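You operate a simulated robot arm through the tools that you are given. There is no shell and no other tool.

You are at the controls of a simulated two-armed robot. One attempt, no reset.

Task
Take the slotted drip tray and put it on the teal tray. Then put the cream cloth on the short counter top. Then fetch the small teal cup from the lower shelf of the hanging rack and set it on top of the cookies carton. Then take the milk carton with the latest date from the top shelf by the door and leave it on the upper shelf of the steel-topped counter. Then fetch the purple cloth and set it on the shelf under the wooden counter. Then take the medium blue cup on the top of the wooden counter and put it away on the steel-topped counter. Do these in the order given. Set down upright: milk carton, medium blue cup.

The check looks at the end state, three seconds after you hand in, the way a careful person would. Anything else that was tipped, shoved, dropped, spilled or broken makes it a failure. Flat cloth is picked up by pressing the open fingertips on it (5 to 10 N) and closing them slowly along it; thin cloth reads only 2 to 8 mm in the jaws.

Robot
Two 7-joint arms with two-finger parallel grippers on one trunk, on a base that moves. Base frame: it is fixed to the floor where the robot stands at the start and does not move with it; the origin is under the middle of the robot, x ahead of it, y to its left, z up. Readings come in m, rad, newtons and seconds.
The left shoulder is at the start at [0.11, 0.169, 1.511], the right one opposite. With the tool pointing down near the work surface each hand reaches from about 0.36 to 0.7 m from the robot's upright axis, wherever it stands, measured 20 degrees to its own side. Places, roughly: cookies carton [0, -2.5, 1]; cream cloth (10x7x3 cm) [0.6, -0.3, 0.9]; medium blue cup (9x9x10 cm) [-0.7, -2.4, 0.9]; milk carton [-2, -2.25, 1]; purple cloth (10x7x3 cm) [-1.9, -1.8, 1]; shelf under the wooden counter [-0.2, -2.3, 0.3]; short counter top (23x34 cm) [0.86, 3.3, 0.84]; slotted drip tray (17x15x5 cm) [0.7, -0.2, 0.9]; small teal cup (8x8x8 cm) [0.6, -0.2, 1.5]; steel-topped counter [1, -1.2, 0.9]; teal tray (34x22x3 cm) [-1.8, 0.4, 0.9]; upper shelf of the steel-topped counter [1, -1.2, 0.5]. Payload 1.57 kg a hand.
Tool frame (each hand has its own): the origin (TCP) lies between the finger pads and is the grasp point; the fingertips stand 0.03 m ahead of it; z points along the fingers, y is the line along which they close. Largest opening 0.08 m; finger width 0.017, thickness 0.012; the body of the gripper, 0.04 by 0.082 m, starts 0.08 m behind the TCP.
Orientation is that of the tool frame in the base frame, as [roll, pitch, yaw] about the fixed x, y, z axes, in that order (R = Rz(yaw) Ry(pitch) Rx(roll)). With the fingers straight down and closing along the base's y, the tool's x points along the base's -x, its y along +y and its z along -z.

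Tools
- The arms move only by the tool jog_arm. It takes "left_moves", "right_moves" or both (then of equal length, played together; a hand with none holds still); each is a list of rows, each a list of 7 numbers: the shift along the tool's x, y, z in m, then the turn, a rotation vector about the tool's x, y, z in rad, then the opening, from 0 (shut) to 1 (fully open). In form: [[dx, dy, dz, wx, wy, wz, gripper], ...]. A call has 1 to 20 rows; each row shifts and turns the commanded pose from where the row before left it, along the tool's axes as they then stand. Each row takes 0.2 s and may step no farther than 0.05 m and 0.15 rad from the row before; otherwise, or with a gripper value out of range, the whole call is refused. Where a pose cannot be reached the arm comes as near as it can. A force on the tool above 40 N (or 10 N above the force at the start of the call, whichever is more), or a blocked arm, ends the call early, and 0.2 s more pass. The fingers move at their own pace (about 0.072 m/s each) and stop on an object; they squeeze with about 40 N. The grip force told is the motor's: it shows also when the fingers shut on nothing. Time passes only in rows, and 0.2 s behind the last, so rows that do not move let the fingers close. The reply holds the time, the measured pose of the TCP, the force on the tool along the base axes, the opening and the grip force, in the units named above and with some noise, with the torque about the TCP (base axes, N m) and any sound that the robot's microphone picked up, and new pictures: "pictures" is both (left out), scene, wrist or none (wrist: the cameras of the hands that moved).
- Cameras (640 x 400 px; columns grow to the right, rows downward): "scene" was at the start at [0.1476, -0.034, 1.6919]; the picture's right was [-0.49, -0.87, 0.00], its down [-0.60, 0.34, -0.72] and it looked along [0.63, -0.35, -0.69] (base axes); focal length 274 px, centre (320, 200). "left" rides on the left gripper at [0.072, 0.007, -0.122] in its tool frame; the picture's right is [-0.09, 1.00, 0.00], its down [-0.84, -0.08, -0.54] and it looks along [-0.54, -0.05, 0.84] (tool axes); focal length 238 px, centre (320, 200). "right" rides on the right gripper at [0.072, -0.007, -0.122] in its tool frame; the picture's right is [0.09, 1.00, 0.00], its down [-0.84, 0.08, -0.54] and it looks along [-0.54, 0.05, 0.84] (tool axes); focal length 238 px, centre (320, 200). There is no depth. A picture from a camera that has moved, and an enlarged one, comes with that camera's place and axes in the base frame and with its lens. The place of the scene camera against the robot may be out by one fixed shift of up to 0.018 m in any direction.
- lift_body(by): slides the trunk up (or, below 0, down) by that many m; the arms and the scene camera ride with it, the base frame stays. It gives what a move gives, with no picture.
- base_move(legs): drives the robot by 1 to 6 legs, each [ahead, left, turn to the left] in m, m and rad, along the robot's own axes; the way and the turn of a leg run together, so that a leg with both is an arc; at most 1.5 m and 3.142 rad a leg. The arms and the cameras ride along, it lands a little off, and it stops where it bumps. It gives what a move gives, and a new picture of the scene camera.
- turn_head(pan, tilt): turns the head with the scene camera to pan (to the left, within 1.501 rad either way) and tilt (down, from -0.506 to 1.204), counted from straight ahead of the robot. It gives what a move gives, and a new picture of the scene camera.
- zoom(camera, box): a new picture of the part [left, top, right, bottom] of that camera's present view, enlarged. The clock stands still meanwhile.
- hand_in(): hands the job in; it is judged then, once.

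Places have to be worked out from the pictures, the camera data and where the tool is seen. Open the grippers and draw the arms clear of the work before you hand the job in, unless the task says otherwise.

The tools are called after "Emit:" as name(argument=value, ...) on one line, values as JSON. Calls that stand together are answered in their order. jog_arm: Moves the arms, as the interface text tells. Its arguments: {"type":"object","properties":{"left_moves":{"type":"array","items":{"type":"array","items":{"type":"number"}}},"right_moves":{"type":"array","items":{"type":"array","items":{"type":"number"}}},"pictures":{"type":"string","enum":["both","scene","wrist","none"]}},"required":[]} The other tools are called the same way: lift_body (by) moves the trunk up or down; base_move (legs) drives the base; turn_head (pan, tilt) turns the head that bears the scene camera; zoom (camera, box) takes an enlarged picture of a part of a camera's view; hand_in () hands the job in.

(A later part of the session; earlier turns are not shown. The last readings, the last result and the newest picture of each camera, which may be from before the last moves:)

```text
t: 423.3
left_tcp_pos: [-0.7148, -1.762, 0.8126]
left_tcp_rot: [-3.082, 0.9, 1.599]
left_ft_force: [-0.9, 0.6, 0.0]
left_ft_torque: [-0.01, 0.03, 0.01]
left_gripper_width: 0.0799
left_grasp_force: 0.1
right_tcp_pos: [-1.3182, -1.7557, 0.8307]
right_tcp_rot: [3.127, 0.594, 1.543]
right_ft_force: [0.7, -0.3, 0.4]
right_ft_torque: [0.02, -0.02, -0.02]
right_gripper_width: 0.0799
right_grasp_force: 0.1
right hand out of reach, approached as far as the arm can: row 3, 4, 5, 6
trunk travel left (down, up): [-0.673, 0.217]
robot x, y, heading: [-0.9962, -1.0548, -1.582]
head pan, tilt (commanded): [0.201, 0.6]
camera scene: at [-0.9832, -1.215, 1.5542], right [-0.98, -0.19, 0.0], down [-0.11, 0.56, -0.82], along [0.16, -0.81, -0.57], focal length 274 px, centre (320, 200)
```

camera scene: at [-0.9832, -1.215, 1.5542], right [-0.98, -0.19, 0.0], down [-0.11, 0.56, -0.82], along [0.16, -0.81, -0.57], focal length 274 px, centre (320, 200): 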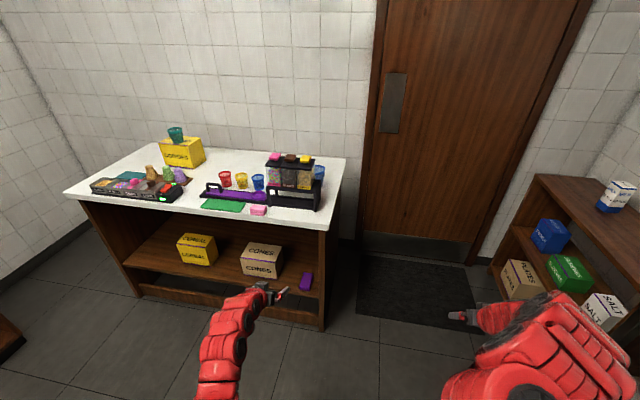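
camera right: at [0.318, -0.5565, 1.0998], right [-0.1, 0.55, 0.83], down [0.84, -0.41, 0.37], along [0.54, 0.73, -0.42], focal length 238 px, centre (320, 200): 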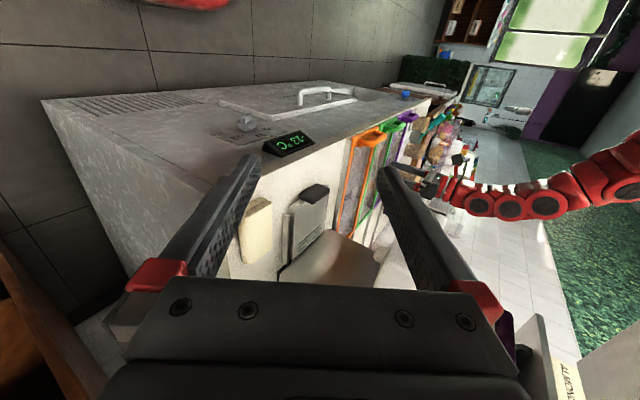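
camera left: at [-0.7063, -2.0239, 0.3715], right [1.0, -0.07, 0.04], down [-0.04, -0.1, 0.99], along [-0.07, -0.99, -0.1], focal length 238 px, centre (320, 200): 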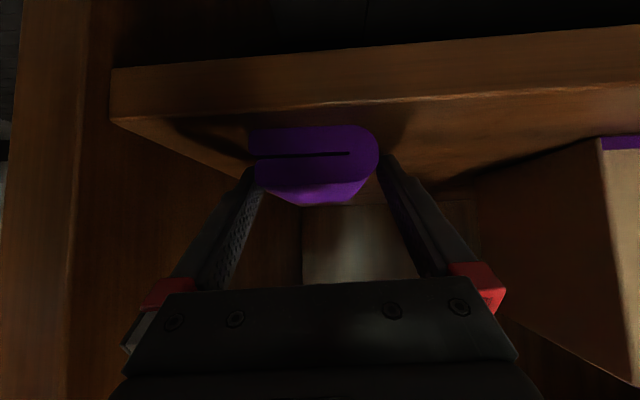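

The right arm responds well. Before driving into the space by the door, I'll tuck the right hand closer in, pointing down, so it stays clear of the counter while I pass.

Emit:
jog_arm(right_moves=[[0, 0, 0, 0, 0.148, 0, 1], [0, 0, 0, 0, 0.148, 0, 1], [0, 0, 0, 0, 0.148, 0, 1], [0, 0, 0, 0, 0.148, 0, 1], [0.045, 0, 0, 0, 0, 0, 1], [0.045, 0, 0, 0, 0, 0, 1], [0.045, 0, 0, 0, 0, 0, 1], [0.045, 0, 0, 0, 0, 0, 1], [0.045, 0, 0, 0, 0, 0, 1]], pictures="none")

Emit:
lift_body(by=0.2)

```text
t: 425.3
left_tcp_pos: [-0.7168, -1.7601, 0.8133]
left_tcp_rot: [-3.085, 0.898, 1.595]
left_ft_force: [-0.4, -0.2, -0.4]
left_ft_torque: [-0.01, -0.01, 0.02]
left_gripper_width: 0.0801
left_grasp_force: 0.1
right_tcp_pos: [-1.3385, -1.5899, 0.7785]
right_tcp_rot: [3.124, 0.005, 1.553]
right_ft_force: [-0.5, -0.1, -1.1]
right_ft_torque: [-0.01, -0.01, 0.01]
right_gripper_width: 0.0802
right_grasp_force: 0.1
right hand out of reach, approached as far as the arm can: row 4, 7, 8, 9
trunk travel left (down, up): [-0.673, 0.217]
robot x, y, heading: [-0.9936, -1.0506, -1.583]
head pan, tilt (commanded): [0.201, 0.6]
```

```text
t: 427.4
left_tcp_pos: [-0.714, -1.7611, 1.0122]
left_tcp_rot: [-3.082, 0.9, 1.598]
left_ft_force: [-0.5, 0.6, 0.1]
left_ft_torque: [0.02, 0.0, 0.0]
left_gripper_width: 0.0802
left_grasp_force: 0.1
right_tcp_pos: [-1.3358, -1.5893, 0.9789]
right_tcp_rot: [3.129, 0.003, 1.553]
right_ft_force: [-0.4, -0.9, 0.3]
right_ft_torque: [0.01, -0.01, 0.02]
right_gripper_width: 0.0801
right_grasp_force: 0.0
trunk travel left (down, up): [-0.873, 0.017]
robot x, y, heading: [-0.9951, -1.0509, -1.581]
head pan, tilt (commanded): [0.201, 0.6]
```

Next I'll turn to face east, back up toward the rack side, and strafe south along the counter's west end.

Emit:
base_move(legs=[[0, 0, 1.58], [-0.42, 0, 0], [0, -0.6, 0]])

Emit:
turn_head(pan=-0.6, tilt=0.6)

```text
t: 436.9
left_tcp_pos: [-0.7115, -1.3467, 1.0126]
left_tcp_rot: [-3.082, 0.898, -3.062]
left_ft_force: [-0.1, -0.1, 0.5]
left_ft_torque: [0.01, 0.01, 0.01]
left_gripper_width: 0.0802
left_grasp_force: 0.1
right_tcp_pos: [-0.8503, -1.9777, 0.9791]
right_tcp_rot: [3.128, 0.002, -3.11]
right_ft_force: [-1.1, 0.8, 0.0]
right_ft_torque: [0.0, 0.01, 0.01]
right_gripper_width: 0.0799
right_grasp_force: 0.0
trunk travel left (down, up): [-0.873, 0.017]
robot x, y, heading: [-1.4007, -1.6615, 0.041]
head pan, tilt (commanded): [0.201, 0.6]
camera scene: at [-1.2417, -1.6312, 1.7542], right [0.24, -0.97, 0.0], down [-0.55, -0.14, -0.82], along [0.8, 0.2, -0.57], focal length 274 px, centre (320, 200)
```

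scene: 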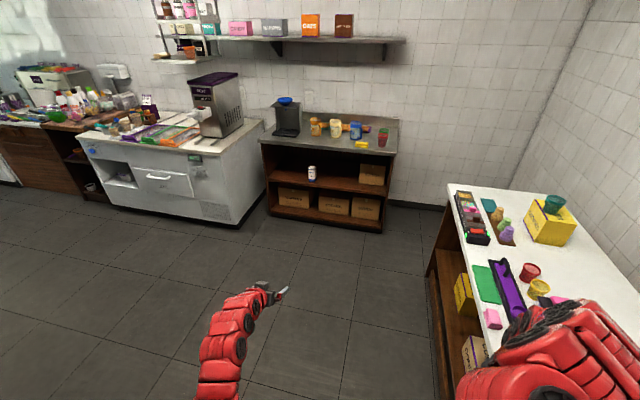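

```text
t: 438.1
left_tcp_pos: [-0.712, -1.3465, 1.0124]
left_tcp_rot: [-3.084, 0.899, -3.061]
left_ft_force: [-1.2, -0.1, -0.2]
left_ft_torque: [-0.01, -0.01, 0.01]
left_gripper_width: 0.0798
left_grasp_force: 0.1
right_tcp_pos: [-0.8499, -1.9773, 0.9792]
right_tcp_rot: [3.129, 0.001, -3.106]
right_ft_force: [-0.1, -0.1, 0.6]
right_ft_torque: [0.01, 0.0, 0.03]
right_gripper_width: 0.0798
right_grasp_force: 0.0
trunk travel left (down, up): [-0.873, 0.017]
robot x, y, heading: [-1.4005, -1.6604, 0.04]
head pan, tilt (commanded): [-0.6, 0.6]
camera scene: at [-1.2525, -1.6998, 1.7542], right [-0.53, -0.85, 0.0], down [-0.48, 0.3, -0.82], along [0.7, -0.44, -0.57], focal length 274 px, centre (320, 200)
```

scene: 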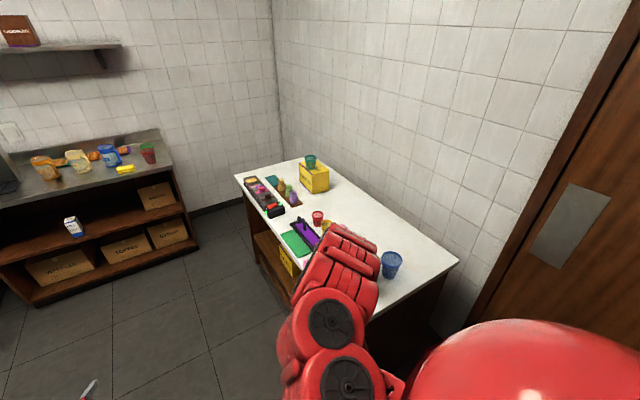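

The medium blue cup is clearly visible now at the counter's west end. I'll zoom in to measure it.

Emit:
zoom(camera="scene", box=[330, 220, 470, 320])

```text
4.00 times, centred on (400, 270) of scene
camera zoom: at [-1.2525, -1.6998, 1.7542], right [-0.53, -0.85, 0.0], down [-0.48, 0.3, -0.82], along [0.7, -0.44, -0.57], focal length 1098 px, centre (0, -80)
```

zoom: 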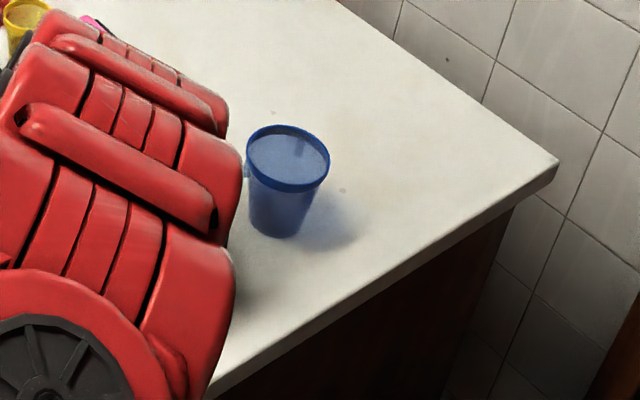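

The cup stands at about (−0.765, −2.345), roughly 8.3 cm across the rim and 6 cm at the base, 10 cm from the counter's west edge. I'll pitch the right hand forward here, where there's free space.

Emit:
jog_arm(right_moves=[[0, 0, 0, 0, -0.15, 0, 1], [0, 0, 0, 0, -0.15, 0, 1], [0, 0, 0, 0, -0.15, 0, 1], [0, 0, 0, 0, -0.15, 0, 1], [0, 0, 0, 0, -0.15, 0, 1], [0, 0, 0, 0, -0.15, 0, 1]], pictures="both")

```text
t: 439.5
left_tcp_pos: [-0.7133, -1.3452, 1.0114]
left_tcp_rot: [-3.081, 0.899, -3.059]
left_ft_force: [0.5, 0.8, -0.6]
left_ft_torque: [0.04, -0.01, -0.01]
left_gripper_width: 0.0801
left_grasp_force: 0.0
right_tcp_pos: [-0.7381, -2.1063, 1.0611]
right_tcp_rot: [3.113, 0.795, -3.119]
right_ft_force: [1.2, 11.2, -8.6]
right_ft_torque: [0.43, -0.04, 0.0]
right_gripper_width: 0.0707
right_grasp_force: 0.0
right hand out of reach, approached as far as the arm can: row 1, 2, 3, 4, 5, 6
trunk travel left (down, up): [-0.873, 0.017]
robot x, y, heading: [-1.4042, -1.6658, 0.04]
head pan, tilt (commanded): [-0.6, 0.6]
camera scene: at [-1.2523, -1.6982, 1.7541], right [-0.53, -0.85, 0.0], down [-0.48, 0.3, -0.83], along [0.7, -0.44, -0.56], focal length 274 px, centre (320, 200)
camera right: at [-0.8747, -2.1193, 1.0943], right [-0.11, 0.99, -0.05], down [0.2, 0.07, 0.98], along [0.97, 0.09, -0.2], focal length 238 px, centre (320, 200)
```

scene: 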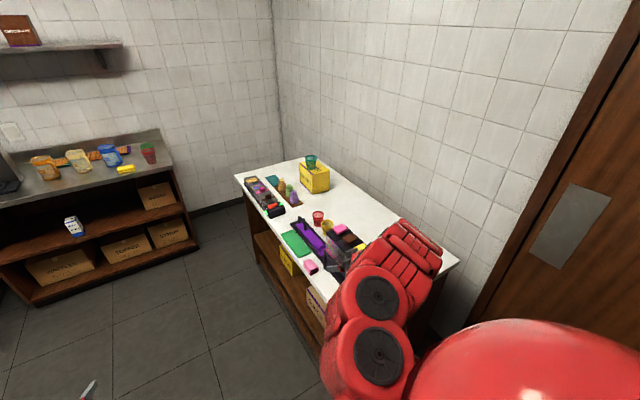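
right: 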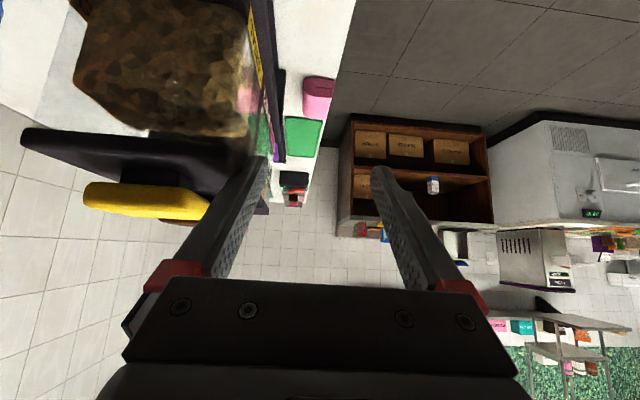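

The right hand drifted toward the dispensers and one finger is pressing on a container. I'll move it gently away to the north at once.

Emit:
jog_arm(right_moves=[[0, 0.015, 0, 0, 0, 0, 1], [0, 0.02, 0, 0, 0, 0, 1]], pictures="wrist")

```text
t: 440.1
left_tcp_pos: [-0.7129, -1.3456, 1.0132]
left_tcp_rot: [-3.081, 0.898, -3.061]
left_ft_force: [0.2, -0.2, -0.3]
left_ft_torque: [0.02, -0.01, 0.02]
left_gripper_width: 0.08
left_grasp_force: 0.1
right_tcp_pos: [-0.7263, -2.1026, 1.065]
right_tcp_rot: [3.122, 0.802, -3.122]
right_ft_force: [-3.0, 2.4, 2.6]
right_ft_torque: [-0.09, 0.05, -0.18]
right_gripper_width: 0.077
right_grasp_force: 0.0
right hand out of reach, approached as far as the arm can: row 1, 2
trunk travel left (down, up): [-0.873, 0.017]
robot x, y, heading: [-1.4037, -1.6594, 0.044]
head pan, tilt (commanded): [-0.6, 0.6]
camera right: at [-0.8631, -2.1147, 1.0974], right [-0.1, 0.99, -0.05], down [0.19, 0.07, 0.98], along [0.98, 0.08, -0.19], focal length 238 px, centre (320, 200)
```

right: 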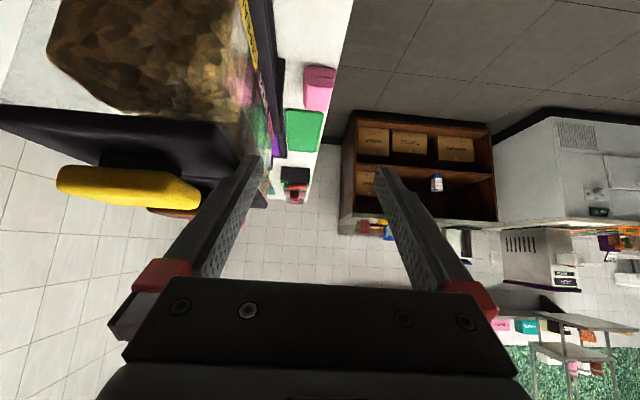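

The arm is IK-limited, so I'll use the base instead: strafing north takes the whole hand straight away from the container.

Emit:
base_move(legs=[[0, 0.2, 0]])

Emit:
turn_head(pan=-0.6, tilt=0.6)

Emit:
zoom(camera="scene", box=[260, 180, 460, 320])

```text
t: 441.6
left_tcp_pos: [-0.7213, -1.1529, 1.013]
left_tcp_rot: [-3.084, 0.898, -3.063]
left_ft_force: [0.0, -0.1, -0.2]
left_ft_torque: [-0.01, 0.02, 0.01]
left_gripper_width: 0.0799
left_grasp_force: 0.0
right_tcp_pos: [-0.7329, -1.9098, 1.063]
right_tcp_rot: [3.118, 0.801, -3.127]
right_ft_force: [-0.1, -0.5, -0.1]
right_ft_torque: [0.02, 0.0, 0.0]
right_gripper_width: 0.0801
right_grasp_force: 0.1
trunk travel left (down, up): [-0.873, 0.017]
robot x, y, heading: [-1.4102, -1.4656, 0.041]
head pan, tilt (commanded): [-0.6, 0.6]
camera scene: at [-1.2605, -1.5069, 1.7541], right [-0.53, -0.85, 0.0], down [-0.48, 0.3, -0.82], along [0.7, -0.44, -0.57], focal length 274 px, centre (320, 200)
```

scene: 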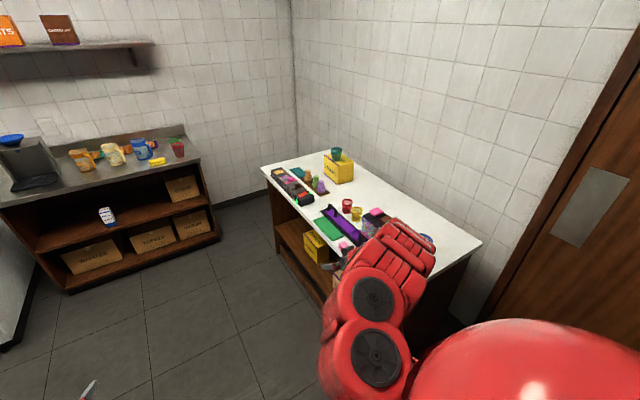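

```text
t: 442.2
left_tcp_pos: [-0.7194, -1.153, 1.0113]
left_tcp_rot: [-3.081, 0.897, -3.061]
left_ft_force: [-0.3, 0.0, -0.4]
left_ft_torque: [0.01, 0.01, -0.02]
left_gripper_width: 0.0801
left_grasp_force: 0.0
right_tcp_pos: [-0.7337, -1.9084, 1.0632]
right_tcp_rot: [3.121, 0.801, -3.124]
right_ft_force: [0.0, -0.1, 0.2]
right_ft_torque: [-0.01, 0.03, 0.01]
right_gripper_width: 0.0798
right_grasp_force: 0.1
trunk travel left (down, up): [-0.873, 0.017]
robot x, y, heading: [-1.4093, -1.4699, 0.039]
head pan, tilt (commanded): [-0.6, 0.6]
camera scene: at [-1.2606, -1.505, 1.7542], right [-0.53, -0.85, 0.0], down [-0.48, 0.3, -0.82], along [0.7, -0.44, -0.57], focal length 274 px, centre (320, 200)
```

scene: 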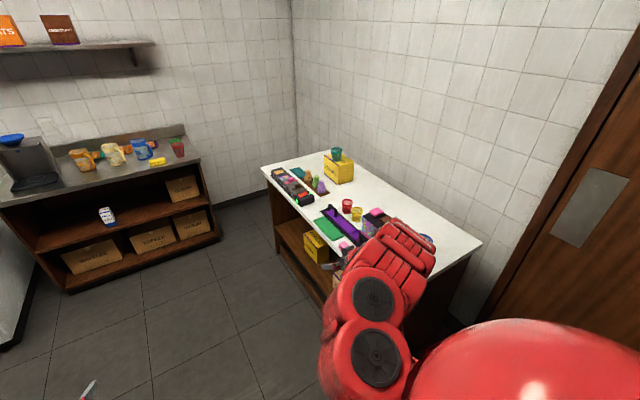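

```text
2.86 times, centred on (360, 250) of scene
camera zoom: at [-1.2606, -1.505, 1.7542], right [-0.53, -0.85, 0.0], down [-0.48, 0.3, -0.82], along [0.7, -0.44, -0.57], focal length 784 px, centre (206, 57)
```

zoom: 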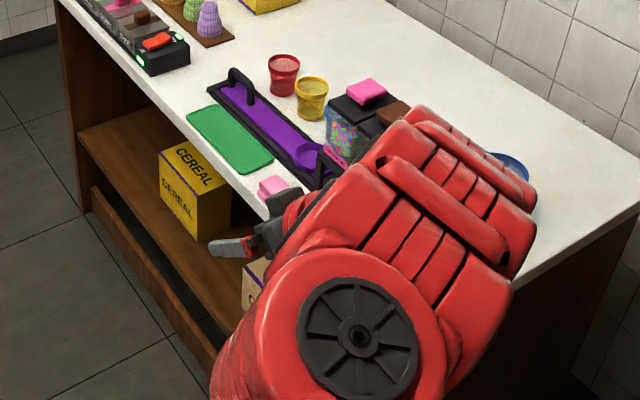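

The arm still blocks the view. I'll strafe further north to uncover the dispensers and check them.

Emit:
base_move(legs=[[0, 0.45, -0.04]])

Emit:
turn_head(pan=-1.0, tilt=0.5)

Emit:
zoom(camera="scene", box=[200, 120, 440, 280])

```text
t: 445.0
left_tcp_pos: [-0.7128, -0.7252, 1.0116]
left_tcp_rot: [-3.083, 0.898, -3.111]
left_ft_force: [0.5, 0.1, 0.3]
left_ft_torque: [0.02, 0.01, -0.02]
left_gripper_width: 0.0804
left_grasp_force: 0.2
right_tcp_pos: [-0.7632, -1.4805, 1.0639]
right_tcp_rot: [3.119, 0.799, 3.109]
right_ft_force: [-0.4, 0.1, -0.1]
right_ft_torque: [0.02, 0.0, -0.04]
right_gripper_width: 0.08
right_grasp_force: 0.1
trunk travel left (down, up): [-0.873, 0.017]
robot x, y, heading: [-1.4196, -1.0067, -0.009]
head pan, tilt (commanded): [-0.6, 0.6]
camera scene: at [-1.2704, -1.0519, 1.7542], right [-0.57, -0.82, 0.0], down [-0.46, 0.32, -0.82], along [0.68, -0.47, -0.57], focal length 274 px, centre (320, 200)
```

scene: 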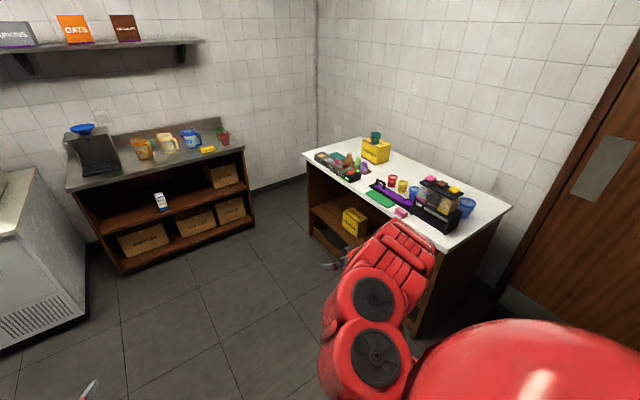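

```text
t: 445.9
left_tcp_pos: [-0.712, -0.7242, 1.0117]
left_tcp_rot: [-3.079, 0.899, -3.111]
left_ft_force: [-1.5, 0.8, -0.1]
left_ft_torque: [0.01, 0.02, 0.01]
left_gripper_width: 0.0802
left_grasp_force: 0.0
right_tcp_pos: [-0.7638, -1.4793, 1.0626]
right_tcp_rot: [3.121, 0.803, 3.109]
right_ft_force: [-0.7, -0.5, 1.0]
right_ft_torque: [-0.01, -0.02, -0.01]
right_gripper_width: 0.0799
right_grasp_force: 0.1
trunk travel left (down, up): [-0.873, 0.017]
robot x, y, heading: [-1.4173, -1.0073, -0.01]
head pan, tilt (commanded): [-1.0, 0.499]
camera scene: at [-1.2943, -1.0774, 1.7633], right [-0.85, -0.53, 0.0], down [-0.26, 0.41, -0.88], along [0.47, -0.74, -0.48], focal length 274 px, centre (320, 200)
```

scene: 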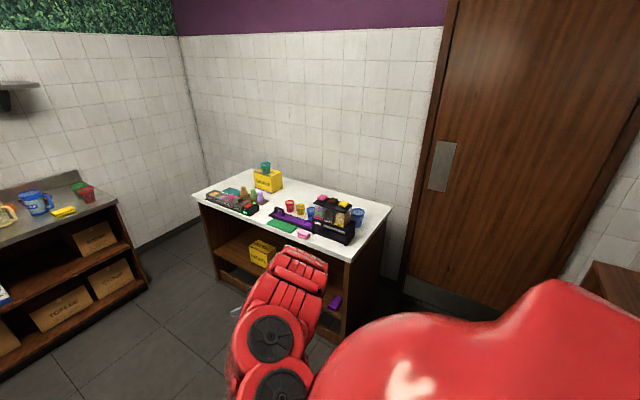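

```text
2.50 times, centred on (320, 200) of scene
camera zoom: at [-1.2943, -1.0774, 1.7633], right [-0.85, -0.53, 0.0], down [-0.26, 0.41, -0.88], along [0.47, -0.74, -0.48], focal length 686 px, centre (320, 200)
```

zoom: 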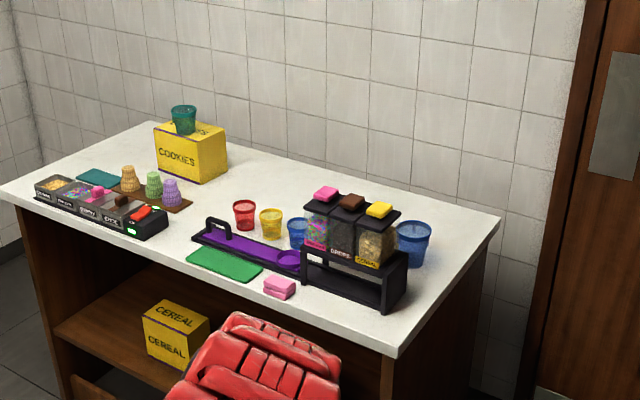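

Emit:
zoom(camera="scene", box=[285, 180, 395, 260])

```text
5.00 times, centred on (340, 220) of scene
camera zoom: at [-1.2943, -1.0774, 1.7633], right [-0.85, -0.53, 0.0], down [-0.26, 0.41, -0.88], along [0.47, -0.74, -0.48], focal length 1372 px, centre (220, 100)
```

zoom: 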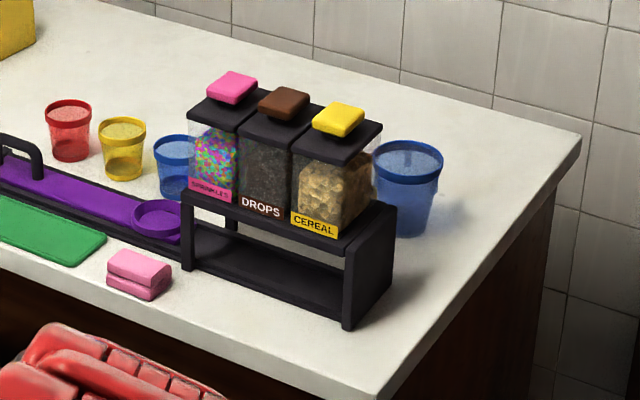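

The dispensers are upright and the rack has not moved. I'll now bring the right hand into a better, more extended posture in open space before approaching the cup again.

Emit:
jog_arm(right_moves=[[-0.0167, 0.035, 0.0172, 0, 0, 0, 1], [-0.0167, 0.035, 0.0172, 0, 0, 0, 1], [-0.0167, 0.035, 0.0172, 0, 0, 0, 1], [-0.0167, 0.035, 0.0172, 0, 0, 0, 1], [-0.0167, 0.035, 0.0172, 0, 0, 0, 1]], pictures="none")

Emit:
turn_head(pan=-0.5, tilt=0.9)

```text
t: 447.1
left_tcp_pos: [-0.7125, -0.725, 1.0122]
left_tcp_rot: [-3.081, 0.898, -3.113]
left_ft_force: [0.1, -0.8, -0.7]
left_ft_torque: [0.02, 0.0, 0.02]
left_gripper_width: 0.0799
left_grasp_force: 0.1
right_tcp_pos: [-0.6417, -1.3058, 1.0674]
right_tcp_rot: [3.12, 0.799, 3.109]
right_ft_force: [-0.3, 0.8, -0.3]
right_ft_torque: [-0.03, -0.01, -0.01]
right_gripper_width: 0.0799
right_grasp_force: 0.1
trunk travel left (down, up): [-0.873, 0.017]
robot x, y, heading: [-1.416, -1.0055, -0.002]
head pan, tilt (commanded): [-1.0, 0.499]
```

```text
t: 448.0
left_tcp_pos: [-0.7122, -0.7251, 1.0124]
left_tcp_rot: [-3.082, 0.9, -3.111]
left_ft_force: [0.5, -0.3, -0.9]
left_ft_torque: [-0.04, 0.0, 0.01]
left_gripper_width: 0.08
left_grasp_force: 0.1
right_tcp_pos: [-0.6419, -1.3064, 1.0674]
right_tcp_rot: [3.123, 0.801, 3.111]
right_ft_force: [-0.8, -0.3, 0.0]
right_ft_torque: [0.01, 0.0, -0.01]
right_gripper_width: 0.08
right_grasp_force: 0.1
trunk travel left (down, up): [-0.873, 0.017]
robot x, y, heading: [-1.4191, -1.0079, -0.005]
head pan, tilt (commanded): [-0.499, 0.901]
camera scene: at [-1.277, -1.0371, 1.7295], right [-0.49, -0.87, 0.0], down [-0.68, 0.38, -0.62], along [0.54, -0.3, -0.78], focal length 274 px, centre (320, 200)
```

scene: 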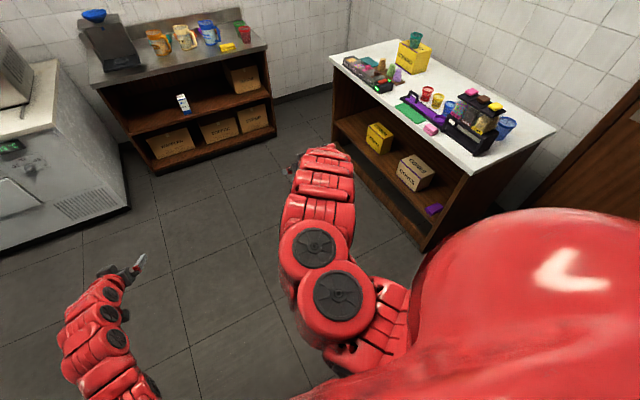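

The right arm is in a good extended posture now. Since the cup's rim (about 8.5 cm) is wider than the gripper opens and its north side is close to the dispensers, I'll pinch the rim wall at its south side from above instead. First I'll bring the right hand back to fingers-down and tuck it in.

Emit:
jog_arm(right_moves=[[0, 0, 0, 0, 0.134, 0, 1], [0, 0, 0, 0, 0.134, 0, 1], [0, 0, 0, 0, 0.134, 0, 1], [0, 0, 0, 0, 0.134, 0, 1], [0, 0, 0, 0, 0.134, 0, 1], [0, 0, 0, 0, 0.13, 0, 1], [0.04, -0.01, 0, 0, 0, 0, 1], [0.04, -0.01, 0, 0, 0, 0, 1], [0.04, -0.01, 0, 0, 0, 0, 1], [0.04, -0.01, 0, 0, 0, 0, 1], [0.04, -0.01, 0, 0, 0, 0, 1]], pictures="none")

```text
t: 450.4
left_tcp_pos: [-0.7127, -0.7247, 1.0117]
left_tcp_rot: [-3.08, 0.898, -3.111]
left_ft_force: [-0.3, -0.1, 1.1]
left_ft_torque: [-0.04, 0.03, -0.07]
left_gripper_width: 0.0799
left_grasp_force: 0.1
right_tcp_pos: [-0.8219, -1.3651, 0.9889]
right_tcp_rot: [3.127, 0.269, 3.122]
right_ft_force: [0.6, 0.5, 0.4]
right_ft_torque: [0.0, -0.01, 0.0]
right_gripper_width: 0.0799
right_grasp_force: 0.0
right hand out of reach, approached as far as the arm can: row 4, 5, 6, 9, 10, 11
trunk travel left (down, up): [-0.873, 0.017]
robot x, y, heading: [-1.4181, -1.0097, -0.009]
head pan, tilt (commanded): [-0.499, 0.901]
```

Two more rotation steps to get fully vertical.

Emit:
jog_arm(right_moves=[[0, 0, 0, 0, 0.135, 0, 1], [0, 0, 0, 0, 0.134, 0, 1]], pictures="none")

```text
t: 451.0
left_tcp_pos: [-0.7119, -0.7242, 1.0119]
left_tcp_rot: [-3.081, 0.899, -3.111]
left_ft_force: [-0.7, 0.6, 0.8]
left_ft_torque: [-0.04, -0.03, 0.0]
left_gripper_width: 0.0798
left_grasp_force: 0.0
right_tcp_pos: [-0.8204, -1.3652, 0.9885]
right_tcp_rot: [3.128, -0.006, 3.127]
right_ft_force: [0.0, -0.4, -0.2]
right_ft_torque: [-0.03, 0.01, 0.03]
right_gripper_width: 0.0803
right_grasp_force: 0.1
trunk travel left (down, up): [-0.873, 0.017]
robot x, y, heading: [-1.417, -1.0083, -0.009]
head pan, tilt (commanded): [-0.499, 0.901]
```

Right hand is vertical at rel (0.60, −0.36). I'll tuck it another 4–5 cm and raise it a little so that it passes well clear of the dispensers.

Emit:
jog_arm(right_moves=[[0.025, 0, -0.01, 0, 0, 0, 1], [0.025, 0, -0.01, 0, 0, 0, 1]], pictures="none")

Emit:
lift_body(by=0.016)

```text
t: 451.6
left_tcp_pos: [-0.7127, -0.7245, 1.0133]
left_tcp_rot: [-3.081, 0.897, -3.111]
left_ft_force: [-1.0, 0.4, 0.5]
left_ft_torque: [0.0, 0.0, 0.03]
left_gripper_width: 0.0801
left_grasp_force: 0.1
right_tcp_pos: [-0.8675, -1.3654, 1.0071]
right_tcp_rot: [3.125, -0.006, 3.125]
right_ft_force: [-0.5, -0.2, -0.3]
right_ft_torque: [-0.03, -0.02, -0.01]
right_gripper_width: 0.0799
right_grasp_force: 0.0
right hand out of reach, approached as far as the arm can: row 2
trunk travel left (down, up): [-0.873, 0.017]
robot x, y, heading: [-1.4225, -1.0038, -0.01]
head pan, tilt (commanded): [-0.499, 0.901]
```

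```text
t: 452.2
left_tcp_pos: [-0.7138, -0.7257, 1.0293]
left_tcp_rot: [-3.079, 0.9, -3.112]
left_ft_force: [-0.8, -0.8, 0.3]
left_ft_torque: [0.02, -0.03, 0.01]
left_gripper_width: 0.0799
left_grasp_force: 0.0
right_tcp_pos: [-0.8676, -1.3654, 1.0234]
right_tcp_rot: [3.127, -0.005, 3.127]
right_ft_force: [0.0, 0.1, -0.2]
right_ft_torque: [0.02, 0.0, 0.01]
right_gripper_width: 0.0802
right_grasp_force: 0.0
trunk travel left (down, up): [-0.889, 0.001]
robot x, y, heading: [-1.4168, -1.0058, -0.009]
head pan, tilt (commanded): [-0.499, 0.901]
```

Good. Now I'll strafe south in two steps, checking the view before passing the dispensers.

Emit:
base_move(legs=[[0, -0.65, 0.009]])

Emit:
turn_head(pan=-0.7, tilt=0.75)

Emit:
zoom(camera="right", box=[0, 0, 640, 400])

```text
t: 455.9
left_tcp_pos: [-0.7172, -1.3658, 1.0279]
left_tcp_rot: [-3.08, 0.897, -3.097]
left_ft_force: [-0.3, 0.3, 0.3]
left_ft_torque: [0.01, 0.0, -0.05]
left_gripper_width: 0.0801
left_grasp_force: 0.0
right_tcp_pos: [-0.8642, -2.0072, 1.0232]
right_tcp_rot: [3.125, -0.006, 3.14]
right_ft_force: [-0.7, 0.4, -0.4]
right_ft_torque: [-0.05, -0.02, -0.03]
right_gripper_width: 0.0801
right_grasp_force: 0.2
trunk travel left (down, up): [-0.889, 0.001]
robot x, y, heading: [-1.4175, -1.6551, 0.007]
head pan, tilt (commanded): [-0.499, 0.901]
camera scene: at [-1.278, -1.6844, 1.7455], right [-0.47, -0.88, 0.0], down [-0.69, 0.37, -0.62], along [0.55, -0.3, -0.78], focal length 274 px, centre (320, 200)
```

scene: 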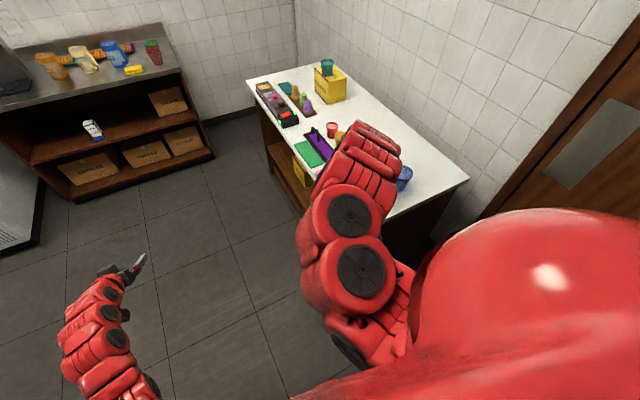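

```text
t: 456.6
left_tcp_pos: [-0.7178, -1.3659, 1.028]
left_tcp_rot: [-3.082, 0.897, -3.098]
left_ft_force: [-0.8, -0.6, -0.2]
left_ft_torque: [0.01, 0.0, 0.02]
left_gripper_width: 0.0801
left_grasp_force: 0.0
right_tcp_pos: [-0.8637, -2.0078, 1.0217]
right_tcp_rot: [3.125, -0.006, 3.137]
right_ft_force: [0.0, -0.1, -0.5]
right_ft_torque: [-0.03, 0.0, -0.02]
right_gripper_width: 0.0799
right_grasp_force: 0.0
trunk travel left (down, up): [-0.889, 0.001]
robot x, y, heading: [-1.4257, -1.6572, 0.003]
head pan, tilt (commanded): [-0.7, 0.75]
camera scene: at [-1.2807, -1.7029, 1.7573], right [-0.64, -0.77, 0.0], down [-0.52, 0.44, -0.73], along [0.56, -0.47, -0.68], focal length 274 px, centre (320, 200)
```

scene: 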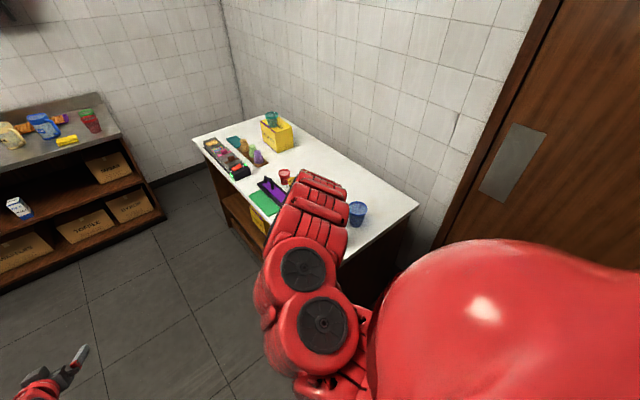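

```text
1.00 times, centred on (320, 200) of right (not enlarged: the box is as wide or as high as the picture)
camera zoom: at [-0.9351, -2.0162, 1.1446], right [-0.09, 1.0, 0.02], down [0.84, 0.07, 0.54], along [0.54, 0.06, -0.84], focal length 238 px, centre (320, 200)
```

zoom: 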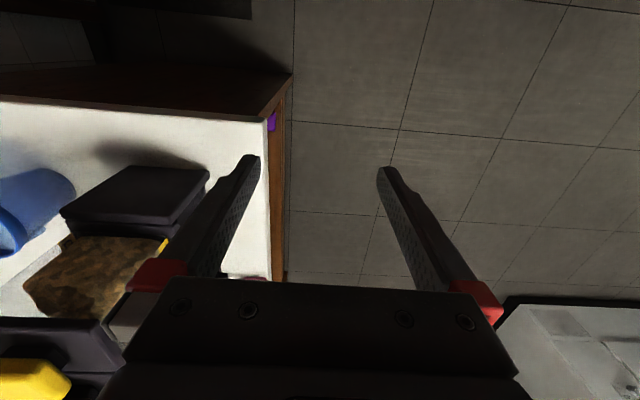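

Clear passage: the gripper will stay about 6 cm west of the dispensers. Continuing south to the cup.

Emit:
base_move(legs=[[0, -0.375, 0]])

Emit:
zoom(camera="right", box=[0, 0, 640, 400])

```text
t: 458.9
left_tcp_pos: [-0.7164, -1.7369, 1.0281]
left_tcp_rot: [-3.081, 0.898, -3.105]
left_ft_force: [0.2, -0.2, 0.5]
left_ft_torque: [-0.02, 0.02, 0.02]
left_gripper_width: 0.08
left_grasp_force: 0.1
right_tcp_pos: [-0.8663, -2.3775, 1.0233]
right_tcp_rot: [3.127, -0.005, 3.132]
right_ft_force: [-0.5, -0.3, -0.2]
right_ft_torque: [0.0, 0.0, 0.01]
right_gripper_width: 0.0799
right_grasp_force: 0.0
trunk travel left (down, up): [-0.889, 0.001]
robot x, y, heading: [-1.4193, -2.0247, -0.001]
head pan, tilt (commanded): [-0.7, 0.75]
camera scene: at [-1.2804, -2.0696, 1.7574], right [-0.64, -0.76, 0.0], down [-0.52, 0.44, -0.73], along [0.56, -0.47, -0.68], focal length 274 px, centre (320, 200)
```

scene: 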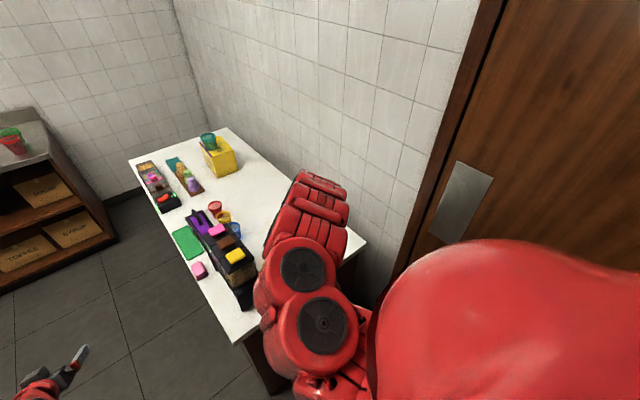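

```text
1.00 times, centred on (320, 200) of right (not enlarged: the box is as wide or as high as the picture)
camera zoom: at [-0.9363, -2.3851, 1.1449], right [-0.08, 1.0, 0.02], down [0.84, 0.06, 0.54], along [0.54, 0.06, -0.84], focal length 238 px, centre (320, 200)
```

zoom: 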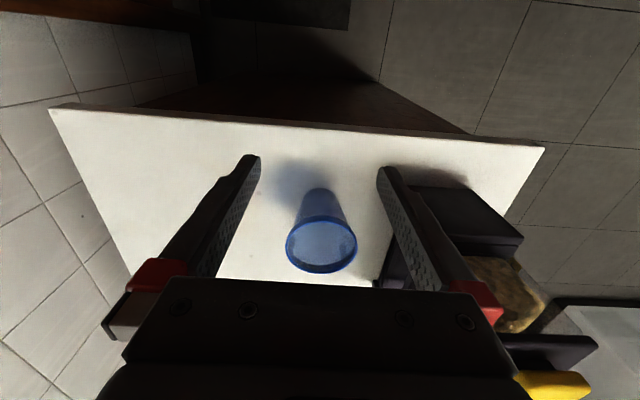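

The cup is right below, centred at about (−0.757, −2.366) with rim z ≈ 0.955. I'll extend the hand over its south rim with a narrower opening and a slight roll to match the wall's taper.

Emit:
jog_arm(right_moves=[[-0.036, -0.01, 0, -0.033, 0, 0, 0.8], [-0.036, -0.01, 0, -0.033, 0, 0, 0.62], [-0.036, -0.01, 0, -0.034, 0, 0, 0.62]], pictures="wrist")

Emit:
zoom(camera="right", box=[200, 100, 440, 280])

```text
t: 459.8
left_tcp_pos: [-0.7171, -1.7396, 1.0308]
left_tcp_rot: [-3.085, 0.899, -3.104]
left_ft_force: [-0.3, -1.2, 0.5]
left_ft_torque: [0.02, 0.0, 0.01]
left_gripper_width: 0.0802
left_grasp_force: 0.0
right_tcp_pos: [-0.7684, -2.4041, 1.0193]
right_tcp_rot: [3.03, -0.01, 3.139]
right_ft_force: [-0.2, -1.0, 0.3]
right_ft_torque: [0.08, -0.03, 0.0]
right_gripper_width: 0.0496
right_grasp_force: 0.1
right hand out of reach, approached as far as the arm can: row 3
trunk travel left (down, up): [-0.889, 0.001]
robot x, y, heading: [-1.4203, -2.0267, 0.002]
head pan, tilt (commanded): [-0.7, 0.75]
camera right: at [-0.8392, -2.4241, 1.1402], right [-0.09, 0.99, 0.11], down [0.84, 0.01, 0.54], along [0.53, 0.14, -0.83], focal length 238 px, centre (320, 200)
```

right: 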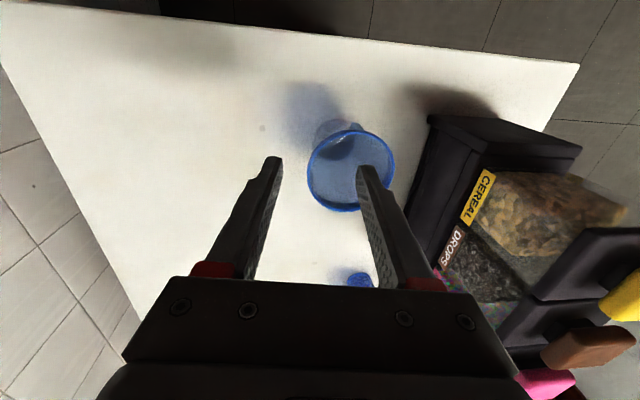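

```text
2.22 times, centred on (320, 190) of right
camera zoom: at [-0.8392, -2.4241, 1.1402], right [-0.09, 0.99, 0.11], down [0.84, 0.01, 0.54], along [0.53, 0.14, -0.83], focal length 530 px, centre (320, 222)
```

zoom: 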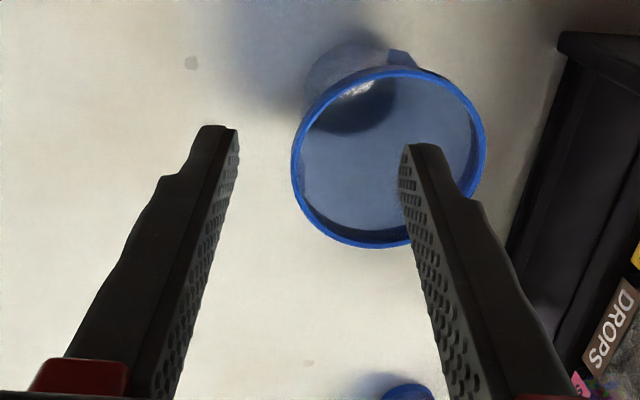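

The view shows the north finger over the cup's interior and the south finger outside; the hand needs about 3.5 cm more east. I'll do that with the base and re-check.

Emit:
base_move(legs=[[0.035, -0.002, 0]])

Emit:
zoom(camera="right", box=[200, 100, 440, 280])

```text
t: 460.6
left_tcp_pos: [-0.6856, -1.7371, 1.0313]
left_tcp_rot: [-3.078, 0.903, -3.1]
left_ft_force: [-0.5, -0.1, 0.6]
left_ft_torque: [-0.03, -0.04, -0.02]
left_gripper_width: 0.08
left_grasp_force: 0.2
right_tcp_pos: [-0.7382, -2.4061, 1.0246]
right_tcp_rot: [3.036, -0.002, 3.134]
right_ft_force: [-0.4, 0.3, -0.7]
right_ft_torque: [0.01, -0.05, -0.02]
right_gripper_width: 0.0495
right_grasp_force: 0.1
trunk travel left (down, up): [-0.889, 0.001]
robot x, y, heading: [-1.3827, -2.0291, 0.001]
head pan, tilt (commanded): [-0.7, 0.75]
camera scene: at [-1.2538, -2.071, 1.7582], right [-0.64, -0.76, 0.0], down [-0.52, 0.44, -0.73], along [0.56, -0.47, -0.68], focal length 274 px, centre (320, 200)
```

scene: 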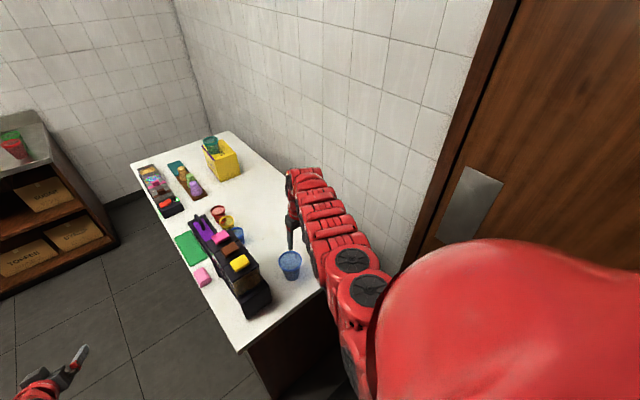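

```text
2.22 times, centred on (320, 190) of right
camera zoom: at [-0.8099, -2.4244, 1.1449], right [-0.08, 0.99, 0.1], down [0.84, 0.01, 0.54], along [0.54, 0.13, -0.83], focal length 530 px, centre (320, 222)
```

zoom: 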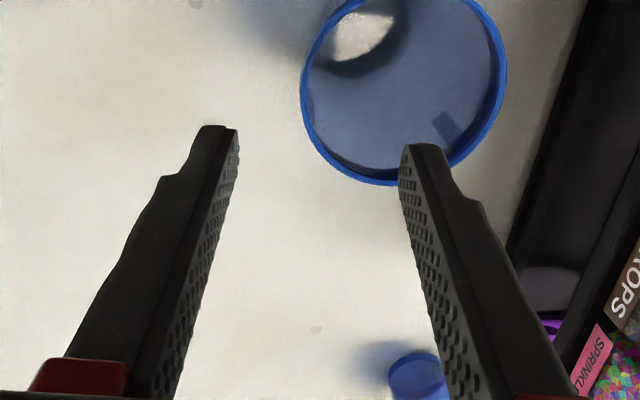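

Now the alignment is within a few millimetres (rim south point about 6 cm below the tips). I'll lower with the trunk in two steps, checking in between.

Emit:
lift_body(by=-0.045)

Emit:
zoom(camera="right", box=[200, 80, 440, 260])

Emit:
zoom(camera="scene", box=[230, 180, 370, 310])

```text
t: 461.5
left_tcp_pos: [-0.6808, -1.7384, 0.9835]
left_tcp_rot: [-3.083, 0.897, -3.104]
left_ft_force: [0.0, 0.7, 0.0]
left_ft_torque: [0.02, -0.04, -0.03]
left_gripper_width: 0.0803
left_grasp_force: 0.0
right_tcp_pos: [-0.7349, -2.4075, 0.9751]
right_tcp_rot: [3.036, -0.008, 3.134]
right_ft_force: [-0.4, 0.8, 0.4]
right_ft_torque: [0.02, -0.01, -0.02]
right_gripper_width: 0.0496
right_grasp_force: 0.0
trunk travel left (down, up): [-0.844, 0.046]
robot x, y, heading: [-1.3822, -2.0218, 0.004]
head pan, tilt (commanded): [-0.7, 0.75]
```

```text
2.22 times, centred on (320, 170) of right
camera zoom: at [-0.8047, -2.4256, 1.0964], right [-0.08, 0.99, 0.11], down [0.84, 0.01, 0.54], along [0.53, 0.13, -0.84], focal length 530 px, centre (320, 267)
```

zoom: 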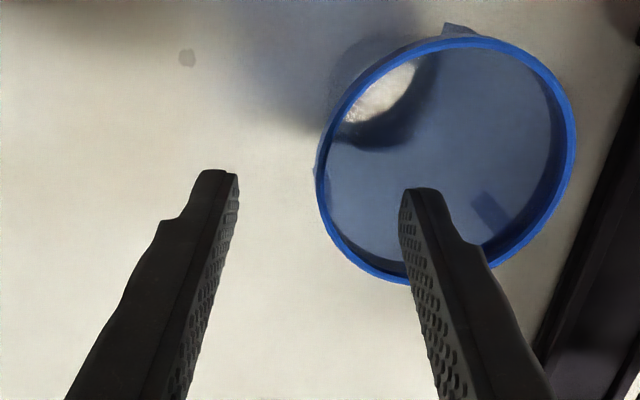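

```text
3.08 times, centred on (300, 245) of scene
camera zoom: at [-1.2455, -2.073, 1.7123], right [-0.64, -0.76, 0.0], down [-0.52, 0.44, -0.73], along [0.56, -0.47, -0.68], focal length 844 px, centre (382, 62)
```

zoom: 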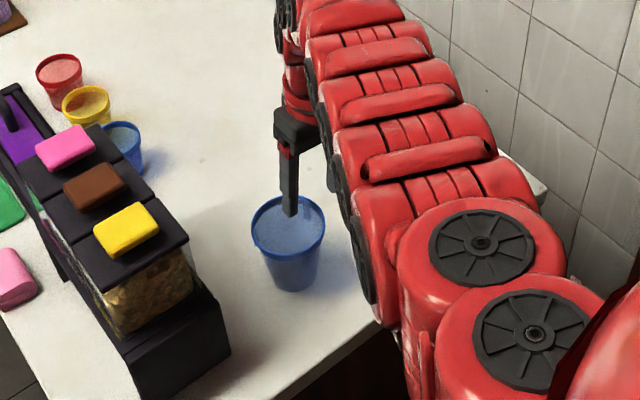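

Aligned: the rim's south edge sits exactly midway between the fingers. I'll lower 3.5 cm so the pads straddle the wall.

Emit:
lift_body(by=-0.02)

Emit:
lift_body(by=-0.016)

Emit:
zoom(camera="right", box=[200, 80, 440, 260])

```text
t: 462.2
left_tcp_pos: [-0.6811, -1.7387, 0.9628]
left_tcp_rot: [-3.081, 0.901, -3.104]
left_ft_force: [0.0, 0.2, -0.3]
left_ft_torque: [0.01, 0.03, -0.02]
left_gripper_width: 0.0798
left_grasp_force: 0.1
right_tcp_pos: [-0.735, -2.4072, 0.9559]
right_tcp_rot: [3.037, -0.009, 3.134]
right_ft_force: [0.7, 1.0, -0.2]
right_ft_torque: [-0.02, 0.03, -0.01]
right_gripper_width: 0.0495
right_grasp_force: 0.1
trunk travel left (down, up): [-0.824, 0.066]
robot x, y, heading: [-1.3833, -2.0231, 0.004]
head pan, tilt (commanded): [-0.7, 0.75]
```

```text
t: 462.8
left_tcp_pos: [-0.6814, -1.7394, 0.9473]
left_tcp_rot: [-3.08, 0.898, -3.105]
left_ft_force: [0.4, -0.2, 0.9]
left_ft_torque: [-0.02, -0.03, 0.02]
left_gripper_width: 0.0799
left_grasp_force: 0.0
right_tcp_pos: [-0.7355, -2.4068, 0.9404]
right_tcp_rot: [3.036, -0.009, 3.134]
right_ft_force: [-0.7, -0.7, 0.0]
right_ft_torque: [0.01, 0.0, 0.04]
right_gripper_width: 0.0494
right_grasp_force: 0.0
trunk travel left (down, up): [-0.808, 0.082]
robot x, y, heading: [-1.3856, -2.024, 0.0]
head pan, tilt (commanded): [-0.7, 0.75]
```

```text
2.22 times, centred on (320, 170) of right
camera zoom: at [-0.8054, -2.4254, 1.0609], right [-0.08, 0.99, 0.1], down [0.84, 0.01, 0.54], along [0.53, 0.13, -0.84], focal length 530 px, centre (320, 267)
```

zoom: 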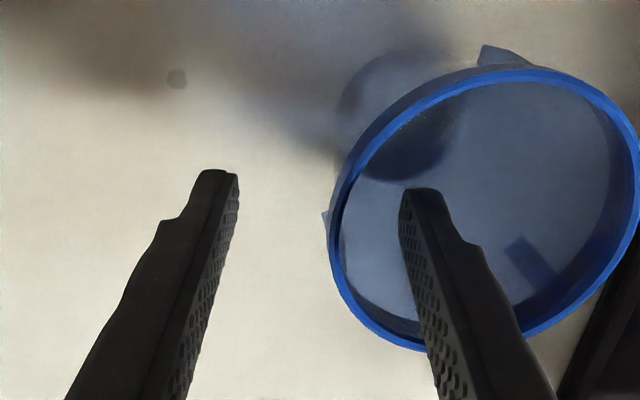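

The north finger is inside the cup, the south finger outside, about 2 cm below the rim. Closing slowly on the wall.

Emit:
jog_arm(right_moves=[[0, 0, 0, 0, 0, 0, 0.5], [0, 0, 0, 0, 0, 0, 0.4], [0, 0, 0, 0, 0, 0, 0.3], [0, 0, 0, 0, 0, 0, 0.2], [0, 0, 0, 0, 0, 0, 0.1], [0, 0, 0, 0, 0, 0, 0.02], [0, 0, 0, 0, 0, 0, 0]], pictures="wrist")

Emit:
zoom(camera="scene", box=[230, 180, 370, 310])

```text
t: 464.4
left_tcp_pos: [-0.6822, -1.7388, 0.9463]
left_tcp_rot: [-3.081, 0.896, -3.103]
left_ft_force: [0.4, -0.4, 0.6]
left_ft_torque: [-0.05, 0.0, -0.02]
left_gripper_width: 0.08
left_grasp_force: 0.0
right_tcp_pos: [-0.7343, -2.4062, 0.9391]
right_tcp_rot: [3.039, -0.01, 3.135]
right_ft_force: [0.5, 0.4, 1.9]
right_ft_torque: [0.1, -0.02, -0.02]
right_gripper_width: 0.0067
right_grasp_force: 26.3
trunk travel left (down, up): [-0.808, 0.082]
robot x, y, heading: [-1.3864, -2.0235, 0.001]
head pan, tilt (commanded): [-0.7, 0.75]
camera right: at [-0.8051, -2.4254, 1.0607], right [-0.08, 0.99, 0.11], down [0.84, 0.01, 0.54], along [0.53, 0.13, -0.84], focal length 238 px, centre (320, 200)
```

right: 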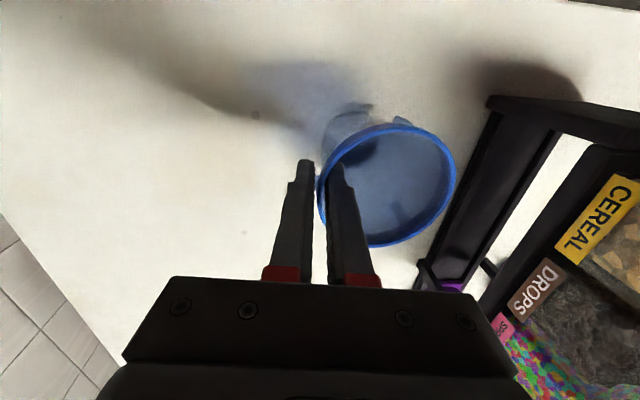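

```text
3.08 times, centred on (300, 245) of scene
camera zoom: at [-1.2461, -2.0726, 1.6764], right [-0.64, -0.76, 0.0], down [-0.52, 0.44, -0.73], along [0.56, -0.47, -0.68], focal length 844 px, centre (382, 62)
```

zoom: 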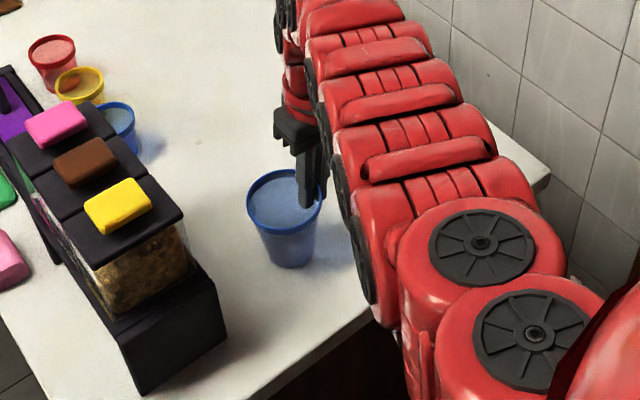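

The wall is pinched (6.7 mm, 26 N) and the cup still stands upright. I'll lift it 4 cm with the trunk and check.

Emit:
lift_body(by=0.03)

Emit:
zoom(camera="right", box=[160, 60, 520, 300])

Emit:
zoom(camera="scene", box=[230, 180, 370, 310])

```text
t: 465.1
left_tcp_pos: [-0.6821, -1.7397, 0.9753]
left_tcp_rot: [-3.083, 0.895, -3.104]
left_ft_force: [1.3, 0.3, 0.6]
left_ft_torque: [0.01, 0.02, 0.0]
left_gripper_width: 0.0799
left_grasp_force: 0.1
right_tcp_pos: [-0.734, -2.407, 0.97]
right_tcp_rot: [3.036, -0.01, 3.135]
right_ft_force: [0.8, 1.4, -1.2]
right_ft_torque: [-0.04, -0.02, 0.01]
right_gripper_width: 0.0066
right_grasp_force: 25.9
trunk travel left (down, up): [-0.838, 0.052]
robot x, y, heading: [-1.3853, -2.0254, -0.003]
head pan, tilt (commanded): [-0.7, 0.75]
```

```text
1.67 times, centred on (340, 180) of right
camera zoom: at [-0.8048, -2.4255, 1.0903], right [-0.08, 0.99, 0.11], down [0.84, 0.01, 0.54], along [0.53, 0.13, -0.84], focal length 397 px, centre (287, 233)
```

zoom: 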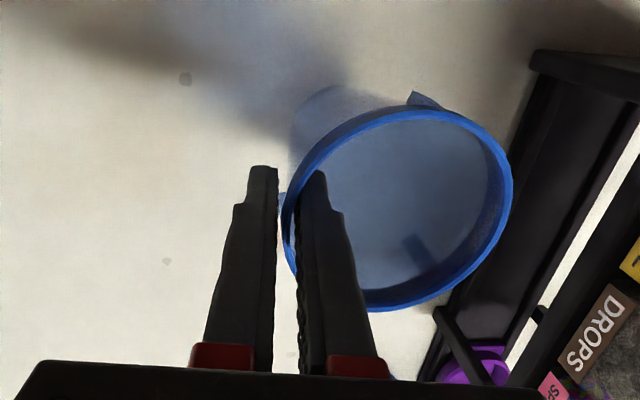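

```text
3.08 times, centred on (300, 245) of scene
camera zoom: at [-1.2454, -2.0728, 1.7063], right [-0.64, -0.76, 0.0], down [-0.52, 0.44, -0.73], along [0.56, -0.47, -0.68], focal length 844 px, centre (382, 62)
```

zoom: 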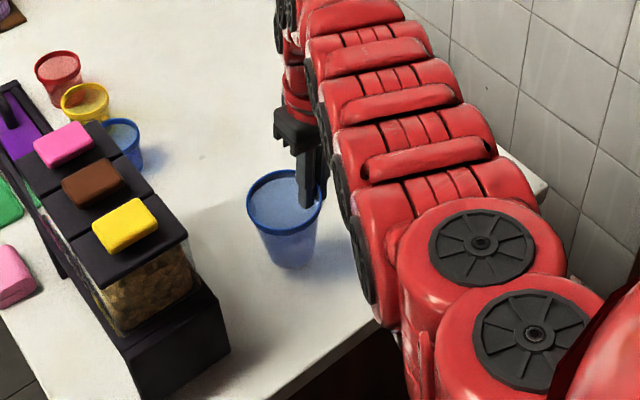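

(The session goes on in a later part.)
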